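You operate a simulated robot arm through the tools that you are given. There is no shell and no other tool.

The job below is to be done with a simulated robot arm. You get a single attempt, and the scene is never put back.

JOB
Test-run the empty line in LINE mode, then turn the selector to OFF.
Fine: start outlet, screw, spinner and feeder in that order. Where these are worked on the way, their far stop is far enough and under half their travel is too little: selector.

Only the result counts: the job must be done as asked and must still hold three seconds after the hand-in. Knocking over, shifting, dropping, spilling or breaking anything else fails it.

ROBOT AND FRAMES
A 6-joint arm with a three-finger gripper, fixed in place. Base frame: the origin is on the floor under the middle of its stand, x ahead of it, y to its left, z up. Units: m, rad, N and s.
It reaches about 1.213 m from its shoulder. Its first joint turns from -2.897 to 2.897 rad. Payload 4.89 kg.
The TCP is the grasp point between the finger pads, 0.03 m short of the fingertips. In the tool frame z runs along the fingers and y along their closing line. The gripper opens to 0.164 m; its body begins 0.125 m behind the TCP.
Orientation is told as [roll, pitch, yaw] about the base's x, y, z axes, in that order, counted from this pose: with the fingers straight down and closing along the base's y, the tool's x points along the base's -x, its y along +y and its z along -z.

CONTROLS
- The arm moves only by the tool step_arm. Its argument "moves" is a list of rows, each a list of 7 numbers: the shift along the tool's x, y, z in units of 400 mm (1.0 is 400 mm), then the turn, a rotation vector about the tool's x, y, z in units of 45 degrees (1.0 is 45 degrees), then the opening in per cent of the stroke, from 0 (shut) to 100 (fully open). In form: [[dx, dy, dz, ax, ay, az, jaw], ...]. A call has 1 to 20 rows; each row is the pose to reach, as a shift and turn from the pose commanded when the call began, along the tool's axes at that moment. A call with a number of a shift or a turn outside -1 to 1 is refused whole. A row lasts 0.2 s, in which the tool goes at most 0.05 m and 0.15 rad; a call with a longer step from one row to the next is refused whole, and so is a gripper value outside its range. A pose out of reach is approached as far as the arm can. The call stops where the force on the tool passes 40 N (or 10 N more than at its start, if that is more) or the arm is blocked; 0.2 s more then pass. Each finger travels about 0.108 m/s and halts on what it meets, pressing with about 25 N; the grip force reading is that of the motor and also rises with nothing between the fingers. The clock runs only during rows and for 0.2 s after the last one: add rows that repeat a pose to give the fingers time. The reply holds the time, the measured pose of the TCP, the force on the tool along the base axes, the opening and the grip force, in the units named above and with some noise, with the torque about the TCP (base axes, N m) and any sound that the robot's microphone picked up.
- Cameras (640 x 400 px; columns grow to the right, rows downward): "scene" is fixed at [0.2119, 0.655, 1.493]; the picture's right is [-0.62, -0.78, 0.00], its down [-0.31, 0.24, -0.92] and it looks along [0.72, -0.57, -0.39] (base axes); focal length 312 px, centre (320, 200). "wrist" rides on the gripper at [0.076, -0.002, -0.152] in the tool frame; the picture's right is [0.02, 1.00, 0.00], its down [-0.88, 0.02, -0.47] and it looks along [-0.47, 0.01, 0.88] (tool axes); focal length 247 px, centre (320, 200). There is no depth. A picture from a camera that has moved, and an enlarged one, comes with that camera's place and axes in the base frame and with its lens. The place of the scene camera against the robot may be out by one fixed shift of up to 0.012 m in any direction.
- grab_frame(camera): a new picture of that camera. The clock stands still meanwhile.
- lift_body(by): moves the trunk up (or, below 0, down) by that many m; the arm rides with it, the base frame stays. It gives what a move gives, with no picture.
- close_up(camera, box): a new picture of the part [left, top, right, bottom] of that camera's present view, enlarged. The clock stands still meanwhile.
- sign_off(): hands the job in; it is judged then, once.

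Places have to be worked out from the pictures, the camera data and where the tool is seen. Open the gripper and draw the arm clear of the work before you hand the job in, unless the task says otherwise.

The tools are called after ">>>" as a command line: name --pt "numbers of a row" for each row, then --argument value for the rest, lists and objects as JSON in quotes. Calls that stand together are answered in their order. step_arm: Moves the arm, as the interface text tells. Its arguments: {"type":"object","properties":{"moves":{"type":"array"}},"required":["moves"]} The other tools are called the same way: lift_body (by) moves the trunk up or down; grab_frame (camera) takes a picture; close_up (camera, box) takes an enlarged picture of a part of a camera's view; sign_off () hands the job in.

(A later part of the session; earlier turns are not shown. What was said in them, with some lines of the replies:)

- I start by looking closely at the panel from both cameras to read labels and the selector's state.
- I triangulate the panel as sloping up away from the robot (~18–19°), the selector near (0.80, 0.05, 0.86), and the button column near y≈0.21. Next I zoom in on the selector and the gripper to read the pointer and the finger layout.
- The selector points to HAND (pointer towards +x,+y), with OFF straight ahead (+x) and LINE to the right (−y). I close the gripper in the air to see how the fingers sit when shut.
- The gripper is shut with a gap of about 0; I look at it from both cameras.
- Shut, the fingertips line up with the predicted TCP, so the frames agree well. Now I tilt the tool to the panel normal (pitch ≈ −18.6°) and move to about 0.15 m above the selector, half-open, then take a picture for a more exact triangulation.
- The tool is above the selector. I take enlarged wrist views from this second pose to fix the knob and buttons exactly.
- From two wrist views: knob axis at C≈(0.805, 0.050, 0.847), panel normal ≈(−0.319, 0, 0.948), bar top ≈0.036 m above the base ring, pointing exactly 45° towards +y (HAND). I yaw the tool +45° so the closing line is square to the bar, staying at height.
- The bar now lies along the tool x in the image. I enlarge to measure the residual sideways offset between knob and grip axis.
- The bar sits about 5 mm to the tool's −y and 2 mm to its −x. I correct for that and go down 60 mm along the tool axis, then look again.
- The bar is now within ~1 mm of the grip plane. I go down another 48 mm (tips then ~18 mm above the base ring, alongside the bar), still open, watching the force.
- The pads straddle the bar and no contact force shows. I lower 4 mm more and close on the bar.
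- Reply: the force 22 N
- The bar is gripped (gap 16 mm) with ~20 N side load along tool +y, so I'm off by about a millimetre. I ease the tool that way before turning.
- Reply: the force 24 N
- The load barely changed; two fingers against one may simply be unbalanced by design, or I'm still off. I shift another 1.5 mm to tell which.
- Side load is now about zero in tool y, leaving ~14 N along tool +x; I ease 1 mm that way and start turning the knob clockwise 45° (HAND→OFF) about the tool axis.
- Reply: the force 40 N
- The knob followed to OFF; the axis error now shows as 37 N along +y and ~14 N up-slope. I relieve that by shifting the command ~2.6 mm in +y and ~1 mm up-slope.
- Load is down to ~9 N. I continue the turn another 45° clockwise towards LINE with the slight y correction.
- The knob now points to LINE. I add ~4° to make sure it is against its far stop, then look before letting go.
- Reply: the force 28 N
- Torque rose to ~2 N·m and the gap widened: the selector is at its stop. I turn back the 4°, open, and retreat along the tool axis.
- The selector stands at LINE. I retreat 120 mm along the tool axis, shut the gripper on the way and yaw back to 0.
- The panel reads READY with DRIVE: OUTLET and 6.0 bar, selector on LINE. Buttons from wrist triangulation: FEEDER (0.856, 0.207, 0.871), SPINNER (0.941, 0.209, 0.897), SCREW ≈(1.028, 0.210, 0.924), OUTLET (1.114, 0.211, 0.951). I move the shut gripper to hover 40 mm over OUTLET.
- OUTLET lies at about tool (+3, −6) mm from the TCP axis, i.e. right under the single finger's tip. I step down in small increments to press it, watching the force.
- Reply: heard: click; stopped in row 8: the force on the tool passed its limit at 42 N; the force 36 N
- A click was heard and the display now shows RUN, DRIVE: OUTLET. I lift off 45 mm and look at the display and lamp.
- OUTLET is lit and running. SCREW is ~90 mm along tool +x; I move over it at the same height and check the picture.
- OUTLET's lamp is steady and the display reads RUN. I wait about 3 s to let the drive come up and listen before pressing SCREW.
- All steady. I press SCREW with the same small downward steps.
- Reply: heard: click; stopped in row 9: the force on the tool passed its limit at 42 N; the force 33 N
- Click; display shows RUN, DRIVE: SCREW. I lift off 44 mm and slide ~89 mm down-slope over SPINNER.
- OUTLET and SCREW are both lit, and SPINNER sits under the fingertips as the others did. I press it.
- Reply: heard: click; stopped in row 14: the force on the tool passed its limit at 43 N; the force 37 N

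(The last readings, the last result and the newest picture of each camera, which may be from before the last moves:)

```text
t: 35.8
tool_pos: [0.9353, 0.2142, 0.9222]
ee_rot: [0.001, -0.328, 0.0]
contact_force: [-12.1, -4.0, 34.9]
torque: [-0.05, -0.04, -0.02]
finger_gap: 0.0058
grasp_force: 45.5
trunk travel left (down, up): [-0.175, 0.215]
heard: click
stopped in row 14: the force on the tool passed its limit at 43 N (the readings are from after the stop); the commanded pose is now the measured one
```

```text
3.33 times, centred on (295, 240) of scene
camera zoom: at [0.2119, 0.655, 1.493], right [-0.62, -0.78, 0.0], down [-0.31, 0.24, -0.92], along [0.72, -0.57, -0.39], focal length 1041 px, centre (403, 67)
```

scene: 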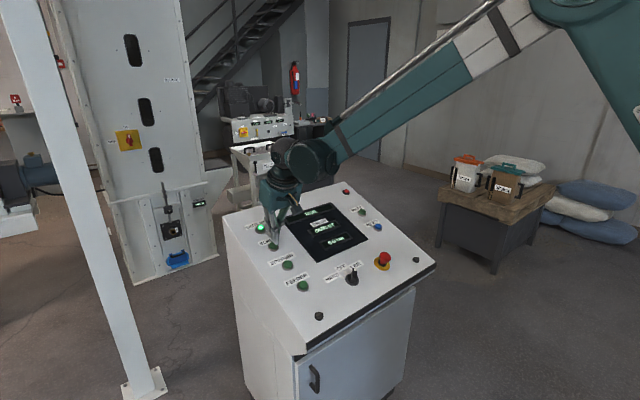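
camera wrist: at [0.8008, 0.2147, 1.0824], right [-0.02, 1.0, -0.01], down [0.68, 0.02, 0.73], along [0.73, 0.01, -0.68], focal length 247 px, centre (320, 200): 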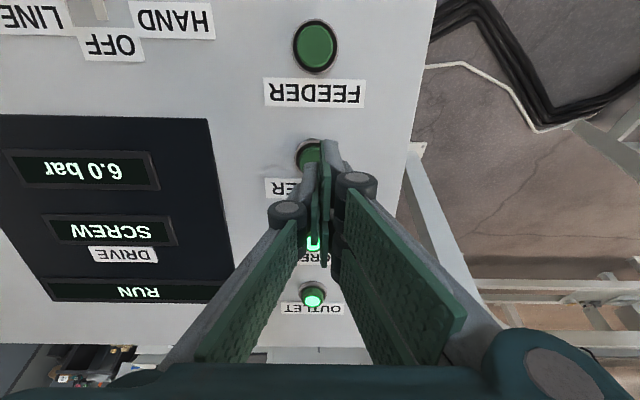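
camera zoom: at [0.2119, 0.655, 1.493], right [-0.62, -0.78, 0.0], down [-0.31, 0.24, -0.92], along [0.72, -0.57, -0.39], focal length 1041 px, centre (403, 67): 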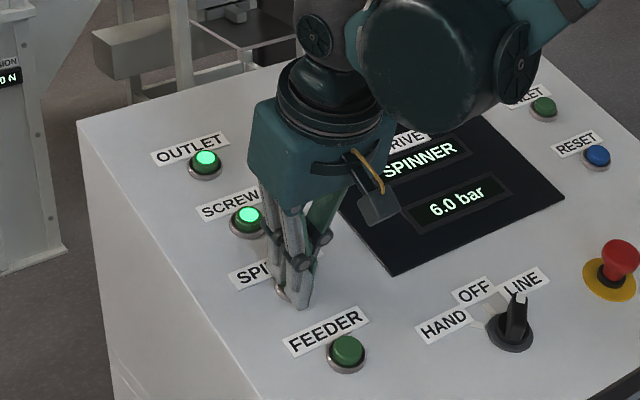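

Click; DRIVE: SPINNER. I lift off and slide over FEEDER, pausing ~2 s.

>>> step_arm --pt "0 0 -0.03 0 0 0 0" --pt "0 0 -0.07 0 0 0 0" --pt "0 0 -0.11 0 0 0 0" --pt "0.056 -0.002 -0.11 0 0 0 0" --pt "0.112 -0.002 -0.11 0 0 0 0" --pt "0.168 -0.002 -0.11 0 0 0 0" --pt "0.2235 -0.002 -0.11 0 0 0 0" --pt "0.2235 -0.002 -0.11 0 0 0 0" --pt "0.2235 -0.002 -0.11 0 0 0 0" --pt "0.2235 -0.002 -0.11 0 0 0 0" --pt "0.2235 -0.002 -0.11 0 0 0 0" --pt "0.2235 -0.002 -0.11 0 0 0 0" --pt "0.2235 -0.002 -0.11 0 0 0 0" --pt "0.2235 -0.002 -0.11 0 0 0 0" --pt "0.2235 -0.002 -0.11 0 0 0 0" --pt "0.2235 -0.002 -0.11 0 0 0 0"

>>> grab_frame --camera "wrist"

>>> close_up --camera "scene" --box '[210, 180, 380, 300]'

```text
t: 39.1
tool_pos: [0.838, 0.2159, 0.9331]
ee_rot: [0.001, -0.327, 0.0]
contact_force: [-0.6, -0.1, 0.9]
torque: [0.0, -0.01, 0.0]
finger_gap: 0.0
grasp_force: 44.8
trunk travel left (down, up): [-0.175, 0.215]
```

```text
taken
camera wrist: at [0.7163, 0.2139, 1.0532], right [-0.02, 1.0, -0.01], down [0.68, 0.02, 0.73], along [0.73, 0.01, -0.68], focal length 247 px, centre (320, 200)
```

wrist: 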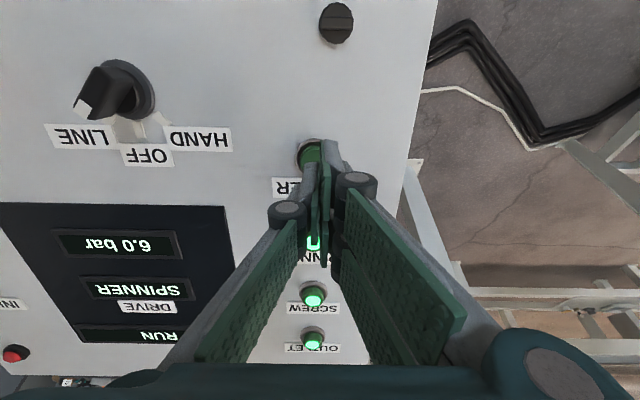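

```text
3.33 times, centred on (295, 240) of scene
camera zoom: at [0.2119, 0.655, 1.493], right [-0.62, -0.78, 0.0], down [-0.31, 0.24, -0.92], along [0.72, -0.57, -0.39], focal length 1041 px, centre (403, 67)
```

zoom: 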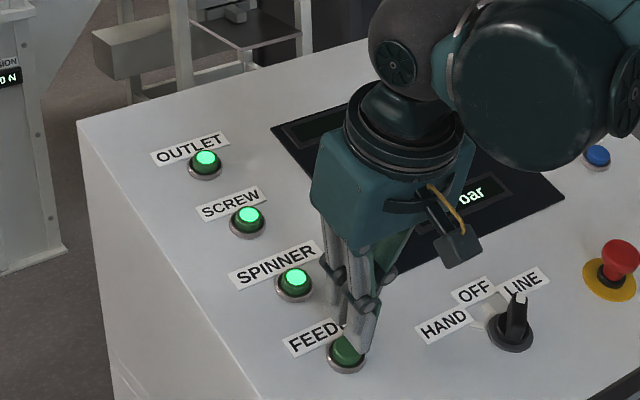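

OUTLET, SCREW and SPINNER are lit; the fingertips are over FEEDER. I press it.

>>> step_arm --pt "0 0 0 0 0 0 0" --pt "0 0 0 0 0 0 0" --pt "0 0 0.04 0 0 0 0" --pt "0 0 0.075 0 0 0 0" --pt "0 0 0.085 0 0 0 0" --pt "0 0 0.09 0 0 0 0" --pt "0 0 0.095 0 0 0 0" --pt "0 0 0.1 0 0 0 0" --pt "0 0 0.105 0 0 0 0" --pt "0 0 0.11 0 0 0 0" --pt "0 0 0.115 0 0 0 0" --pt "0 0 0.12 0 0 0 0"

>>> grab_frame --camera "wrist"

```text
t: 41.4
tool_pos: [0.8492, 0.2146, 0.8937]
ee_rot: [0.001, -0.327, 0.0]
contact_force: [-12.5, 1.1, 34.5]
torque: [0.04, 0.0, 0.03]
finger_gap: 0.0057
grasp_force: 44.9
trunk travel left (down, up): [-0.175, 0.215]
heard: click
stopped in row 11: the force on the tool passed its limit at 43 N (the readings are from after the stop); the commanded pose is now the measured one
```

```text
taken
camera wrist: at [0.7291, 0.2132, 1.0139], right [-0.02, 1.0, -0.01], down [0.68, 0.02, 0.73], along [0.73, 0.01, -0.68], focal length 247 px, centre (320, 200)
```

wrist: 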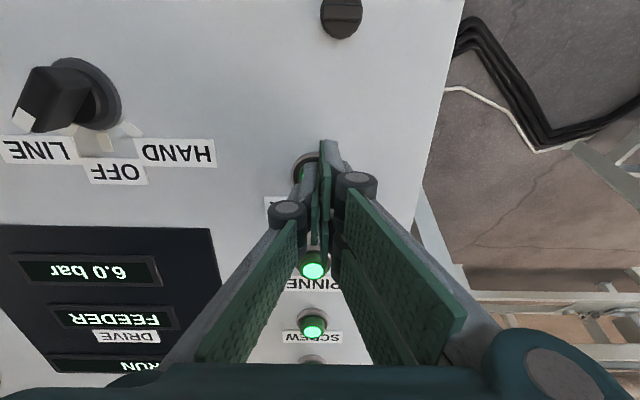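

Click; DRIVE: FEEDER, RUN. I lift off 60 mm and check all four lamps.

>>> step_arm --pt "0 0 -0.03 0 0 0 0" --pt "0 0 -0.07 0 0 0 0" --pt "0 0 -0.11 0 0 0 0" --pt "0 0 -0.15 0 0 0 0" --pt "0 0 -0.2 0 0 0 0" --pt "0 0 -0.25 0 0 0 0" --pt "0 0 -0.25 0 0 0 0"

>>> grab_frame --camera "wrist"

>>> close_up --camera "scene" --box '[210, 170, 410, 310]'

```text
t: 43.0
tool_pos: [0.8206, 0.2144, 0.9877]
ee_rot: [0.002, -0.326, -0.002]
contact_force: [0.3, 0.0, 1.0]
torque: [0.0, -0.03, 0.04]
finger_gap: 0.0
grasp_force: 44.9
trunk travel left (down, up): [-0.175, 0.215]
```

```text
taken
camera wrist: at [0.6991, 0.2135, 1.1071], right [-0.02, 1.0, -0.01], down [0.68, 0.02, 0.73], along [0.73, 0.01, -0.68], focal length 247 px, centre (320, 200)
```

wrist: 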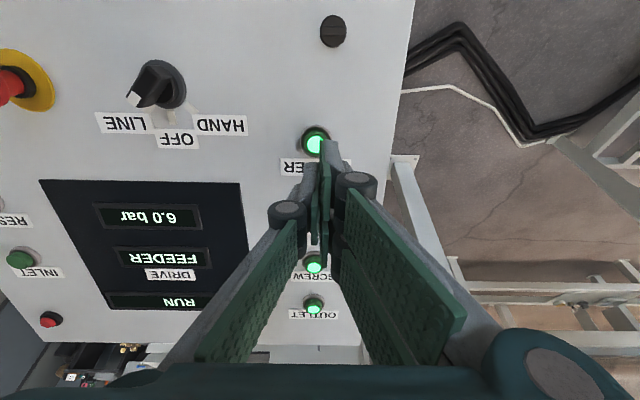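

```text
2.86 times, centred on (310, 240) of scene
camera zoom: at [0.2119, 0.655, 1.493], right [-0.62, -0.78, 0.0], down [-0.31, 0.24, -0.92], along [0.72, -0.57, -0.39], focal length 892 px, centre (349, 86)
```

zoom: 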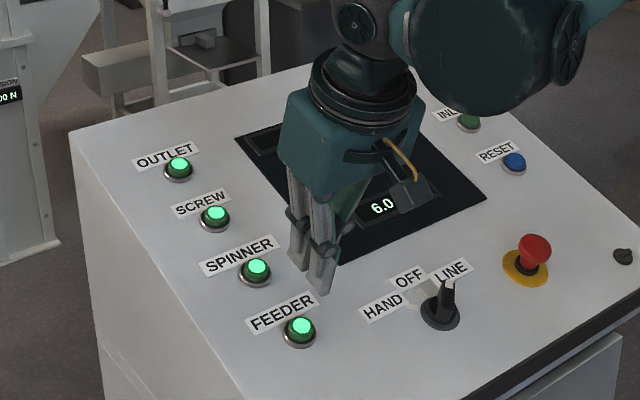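

All four drives are lit, RUN. I move over the selector, yaw to −45° to match the LINE position and open to half.

>>> step_arm --pt "0.029 -0.082 -0.0084 0 0 0 0" --pt "0.058 -0.164 -0.0168 0 0 0 0" --pt "0.0875 -0.246 -0.0252 0 0 0 0" --pt "0.1166 -0.328 -0.0336 0 0 0 0" --pt "0.1458 -0.4098 -0.042 0 0 0 20" --pt "0.1458 -0.4098 -0.042 0 0 0.17 50" --pt "0.1458 -0.4098 -0.042 0 0 0.34 50" --pt "0.1458 -0.4098 -0.042 0 0 0.51 50" --pt "0.1458 -0.4098 -0.042 0 0 0.68 50" --pt "0.1458 -0.4098 -0.042 0 0 0.85 50" --pt "0.1458 -0.4098 -0.042 0 0 1.0 50" --pt "0.1458 -0.4098 -0.042 0 0 1.0 50"

>>> grab_frame --camera "wrist"

>>> close_up --camera "wrist" --box '[250, 100, 390, 188]'

```text
t: 45.6
tool_pos: [0.7599, 0.05, 0.9842]
ee_rot: [0.237, -0.229, -0.813]
contact_force: [-0.5, 0.0, 0.1]
torque: [-0.03, 0.0, 0.02]
finger_gap: 0.082
grasp_force: 0.0
trunk travel left (down, up): [-0.175, 0.215]
```

```text
taken
camera wrist: at [0.6586, 0.1037, 1.1108], right [0.66, 0.72, 0.22], down [0.45, -0.61, 0.65], along [0.61, -0.33, -0.72], focal length 247 px, centre (320, 200)
```

wrist: 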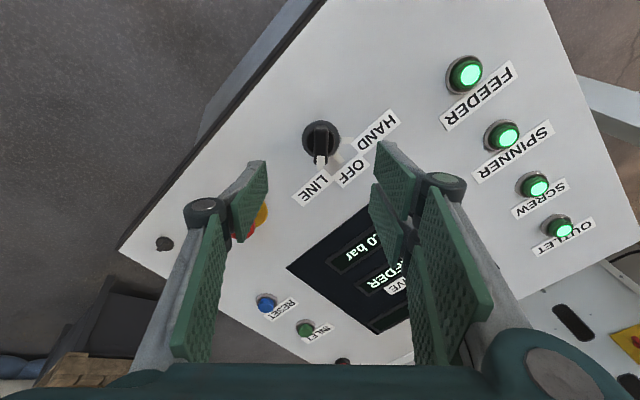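

```text
4.55 times, centred on (320, 144) of wrist
camera zoom: at [0.6586, 0.1037, 1.1108], right [0.66, 0.72, 0.22], down [0.45, -0.61, 0.65], along [0.61, -0.33, -0.72], focal length 1123 px, centre (320, 454)
```

zoom: 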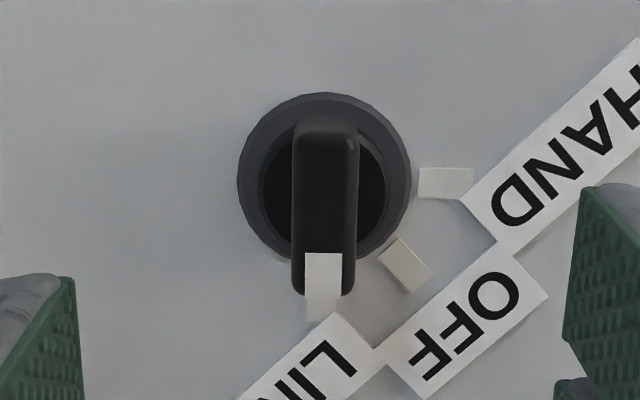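

The bar is centred within ~1 mm. I descend 100 mm along the tool axis back to the grip height used before.

>>> step_arm --pt "0 0.0025 0.06 0 0 0 50" --pt "0 0.0025 0.12 0 0 0 50" --pt "0 0.0025 0.17 0 0 0 50" --pt "0 0.0025 0.21 0 0 0 50" --pt "0 0.0025 0.25 0 0 0 50" --pt "0 0.0025 0.25 0 0 0 50"

>>> grab_frame --camera "wrist"

```text
t: 47.0
tool_pos: [0.7914, 0.0505, 0.8881]
ee_rot: [0.235, -0.228, -0.812]
contact_force: [-0.3, -0.6, 0.1]
torque: [0.0, -0.01, 0.0]
finger_gap: 0.0819
grasp_force: 0.1
trunk travel left (down, up): [-0.175, 0.215]
```

```text
taken
camera wrist: at [0.6904, 0.1049, 1.0152], right [0.66, 0.72, 0.22], down [0.45, -0.61, 0.65], along [0.61, -0.33, -0.72], focal length 247 px, centre (320, 200)
```

wrist: 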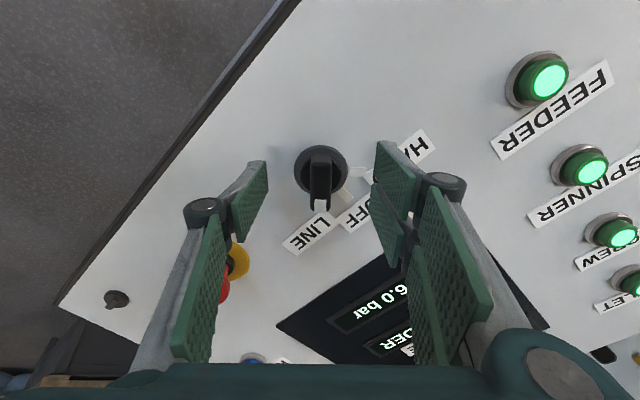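

The pads straddle the bar with no load; the drives are still lit. I close on the bar.

>>> step_arm --pt "0 0 0 0 0 0 30" --pt "0 0 0 0 0 0 15" --pt "0 0 0 0 0 0 0" --pt "0 0 0 0 0 0 0" --pt "0 0 0 0 0 0 0"

```text
t: 48.2
tool_pos: [0.793, 0.0527, 0.8878]
ee_rot: [0.239, -0.229, -0.814]
contact_force: [10.2, 7.0, 5.8]
torque: [0.45, -0.09, 0.17]
finger_gap: 0.0158
grasp_force: 44.7
trunk travel left (down, up): [-0.175, 0.215]
```

Grip holds with ~13 N side load; I shift 1 mm to relieve it and turn 45° counter-clockwise from LINE to OFF.

>>> step_arm --pt "0 0.0025 0 0 0 0 0" --pt "0 0.0025 0 0 0 -0.15 0" --pt "0 0.0025 0 0 0 -0.3 0" --pt "0 0.0025 0 0 0 -0.45 0" --pt "0 0.0025 0 0 0 -0.6 0" --pt "0 0.0025 0 0 0 -0.75 0" --pt "0 0.0025 0 0 0 -0.9 0" --pt "0 0.0025 0 0 0 -1.0 0" --pt "0 0.0025 0 0 0 -1.0 0"

>>> grab_frame --camera "wrist"

>>> close_up --camera "scene" --box '[230, 170, 430, 310]'

```text
t: 49.5
tool_pos: [0.7908, 0.0502, 0.8882]
ee_rot: [0.097, -0.311, -0.313]
contact_force: [-2.2, -4.5, -10.4]
torque: [-0.35, -0.3, -0.19]
finger_gap: 0.0157
grasp_force: 45.6
trunk travel left (down, up): [-0.175, 0.215]
stopped in row 6: the force on the tool passed its limit at 41 N (the readings are from after the stop); the commanded pose is now the measured one
```

```text
taken
camera wrist: at [0.6732, 0.0724, 1.0096], right [0.26, 0.96, 0.09], down [0.65, -0.24, 0.72], along [0.71, -0.13, -0.69], focal length 247 px, centre (320, 200)
```

wrist: 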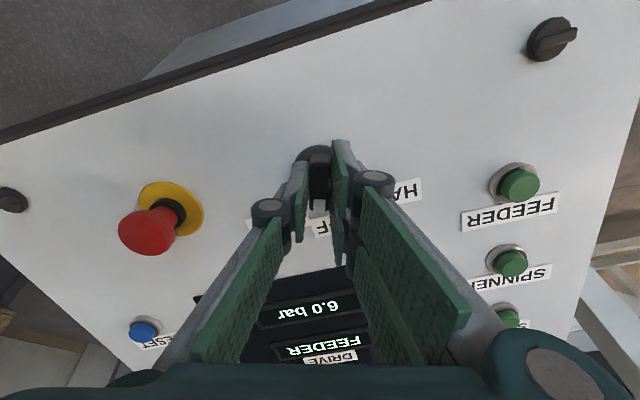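

```text
2.86 times, centred on (330, 240) of scene
camera zoom: at [0.2119, 0.655, 1.493], right [-0.62, -0.78, 0.0], down [-0.31, 0.24, -0.92], along [0.72, -0.57, -0.39], focal length 892 px, centre (291, 86)
```

zoom: 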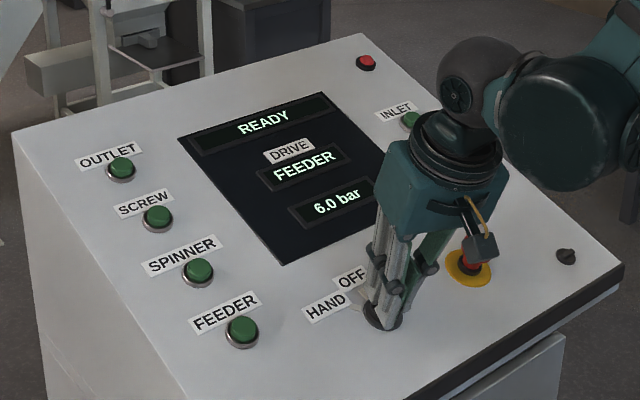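

The turn stopped at about −17° on a force peak (now relaxed); the lamps are out and the display is READY. I finish the remaining ~17° to bring the pointer straight to OFF.

>>> step_arm --pt "0 0 0 0 0 -0.1 0" --pt "0 0 0 0 0 -0.2 0" --pt "0 0 0 0 0 -0.3 0" --pt "0 0 0 0 0 -0.38 0" --pt "0 0 0 0 0 -0.38 0"

>>> grab_frame --camera "wrist"

```text
t: 50.7
tool_pos: [0.792, 0.0493, 0.8882]
ee_rot: [-0.002, -0.325, 0.005]
contact_force: [-14.1, -24.6, -10.2]
torque: [-0.62, -0.2, -0.29]
finger_gap: 0.0159
grasp_force: 45.1
trunk travel left (down, up): [-0.175, 0.215]
```

```text
taken
camera wrist: at [0.6704, 0.049, 1.0087], right [-0.02, 1.0, -0.01], down [0.68, 0.02, 0.73], along [0.73, 0.01, -0.68], focal length 247 px, centre (320, 200)
```

wrist: 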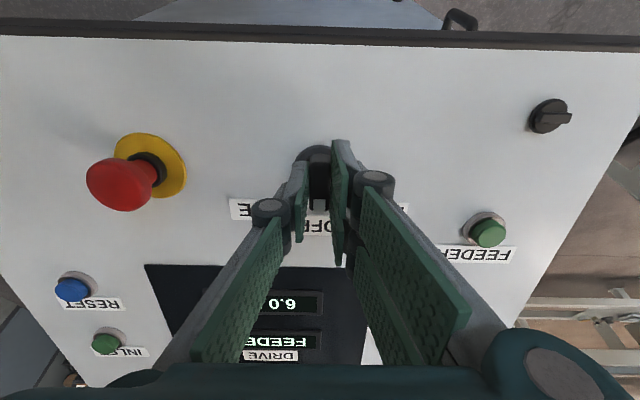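

Yaw is 0 and the pointer looks at OFF. I relieve the residual ~25 N side load, then open the gripper.

>>> step_arm --pt "0.003 -0.0045 0 0 0 0 0" --pt "0.003 -0.0045 0 0 0 0 0" --pt "0.003 -0.0045 0 0 0 0 10" --pt "0.003 -0.0045 0 0 0 0 30" --pt "0.003 -0.0045 0 0 0 0 50" --pt "0.003 -0.0045 0 0 0 0 50" --pt "0.003 -0.0045 0 0 0 0 50"

>>> close_up --camera "wrist" --box '[220, 110, 420, 235]'

```text
t: 52.3
tool_pos: [0.7901, 0.0495, 0.8885]
ee_rot: [-0.001, -0.324, 0.001]
contact_force: [-0.5, -0.8, 0.5]
torque: [-0.04, 0.02, -0.01]
finger_gap: 0.0817
grasp_force: 0.1
trunk travel left (down, up): [-0.175, 0.215]
```

```text
3.20 times, centred on (320, 172) of wrist
camera zoom: at [0.6699, 0.0485, 1.0082], right [-0.02, 1.0, -0.01], down [0.68, 0.02, 0.73], along [0.73, 0.01, -0.68], focal length 790 px, centre (320, 288)
```

zoom: 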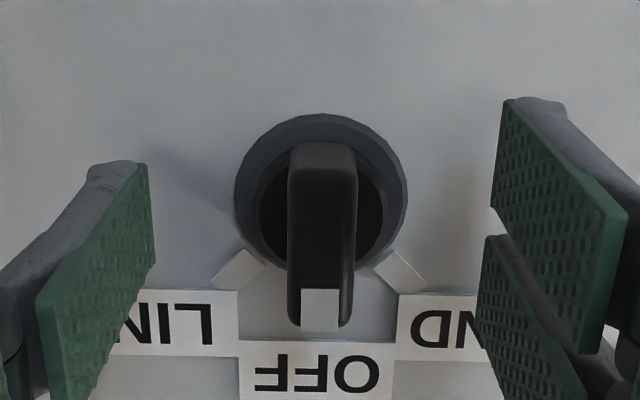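

The selector stands straight at OFF and the pads are clear. I retreat along the tool axis well away and check the whole panel.

>>> step_arm --pt "0 0 -0.05 0 0 0 50" --pt "0 0 -0.12 0 0 0 50" --pt "0 0 -0.2 0 0 0 50" --pt "0 0 -0.3 0 0 0 50" --pt "0 0 -0.4 0 0 0 60" --pt "0 0 -0.5 0 0 0 80" --pt "0 0 -0.6 0 0 0 100" --pt "0 0 -0.7 0 0 0 100" --pt "0 0 -0.7 0 0 0 100"

>>> grab_frame --camera "wrist"

>>> close_up --camera "scene" --box '[220, 170, 440, 340]'

>>> grab_frame --camera "scene"

```text
t: 54.3
tool_pos: [0.702, 0.0495, 1.1546]
ee_rot: [-0.001, -0.323, 0.002]
contact_force: [-0.1, -0.5, 0.1]
torque: [0.03, -0.06, -0.01]
finger_gap: 0.1644
grasp_force: 0.0
trunk travel left (down, up): [-0.175, 0.215]
```

```text
taken
camera wrist: at [0.5804, 0.0485, 1.2739], right [-0.02, 1.0, -0.01], down [0.68, 0.02, 0.73], along [0.73, 0.01, -0.68], focal length 247 px, centre (320, 200)
```

wrist: 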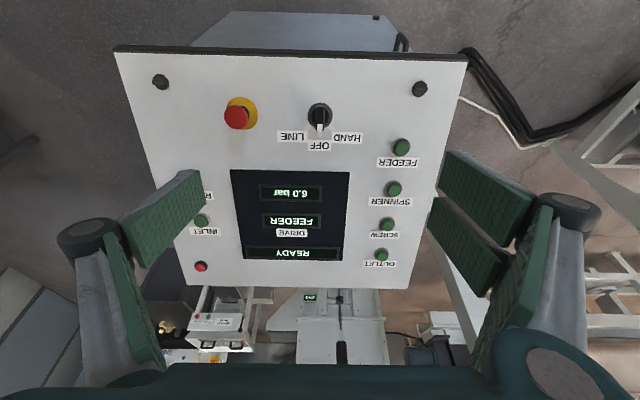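

```text
2.35 times, centred on (330, 255) of scene
camera zoom: at [0.2119, 0.655, 1.493], right [-0.62, -0.78, 0.0], down [-0.31, 0.24, -0.92], along [0.72, -0.57, -0.39], focal length 735 px, centre (296, 71)
```

zoom: 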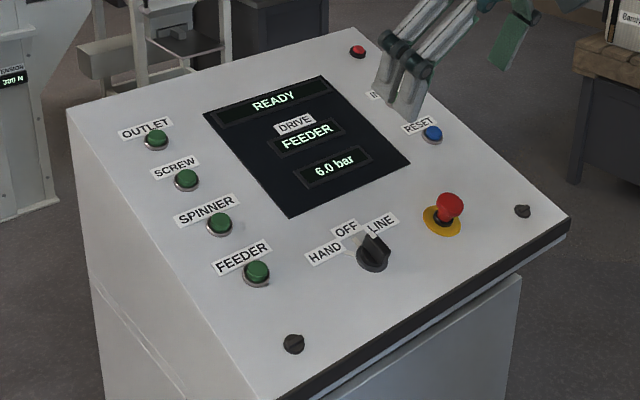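

```text
taken
```

scene: 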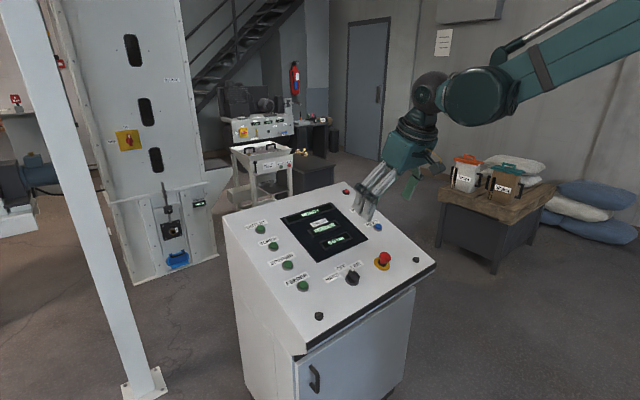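

A last enlarged check of the selector before handing in: lamps are out, READY shows, and nothing else has moved.

>>> close_up --camera "wrist" --box '[270, 90, 370, 155]'

```text
6.15 times, centred on (320, 122) of wrist
camera zoom: at [0.5804, 0.0485, 1.2739], right [-0.02, 1.0, -0.01], down [0.68, 0.02, 0.73], along [0.73, 0.01, -0.68], focal length 1520 px, centre (320, 677)
```

zoom: 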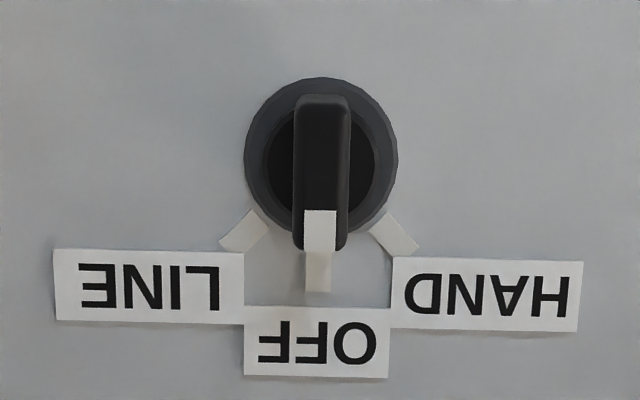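

The pointer lines up with the OFF mark, the drives were started in order and have stopped, and the arm is clear with the gripper open. I hand the job in.

>>> sign_off

```text
The job is handed in.
```

The empty line was test-run in LINE mode, the selector is now on OFF, and the job is handed in. I don't have the judge's verdict.

- **Selector to LINE:** it started at HAND. I turned it clockwise through OFF to its far stop at LINE.
- **Drives:** I pressed OUTLET, SCREW, SPINNER and FEEDER in that order, about 6 s apart. Each press gave a click, the display read RUN with that drive's name, and all four lamps were lit at the end.
- **Selector to OFF:** the turn back stopped partway when the force limit was reached, at about 41 N. I finished it in a second move. In the last picture the pointer lines up with the OFF mark, all four lamps are out and the display reads READY.
- **Everything else:** I did not touch INLET, RESET or the emergency stop, and nothing else looks moved in the final pictures. The arm is clear of the panel with the gripper open.
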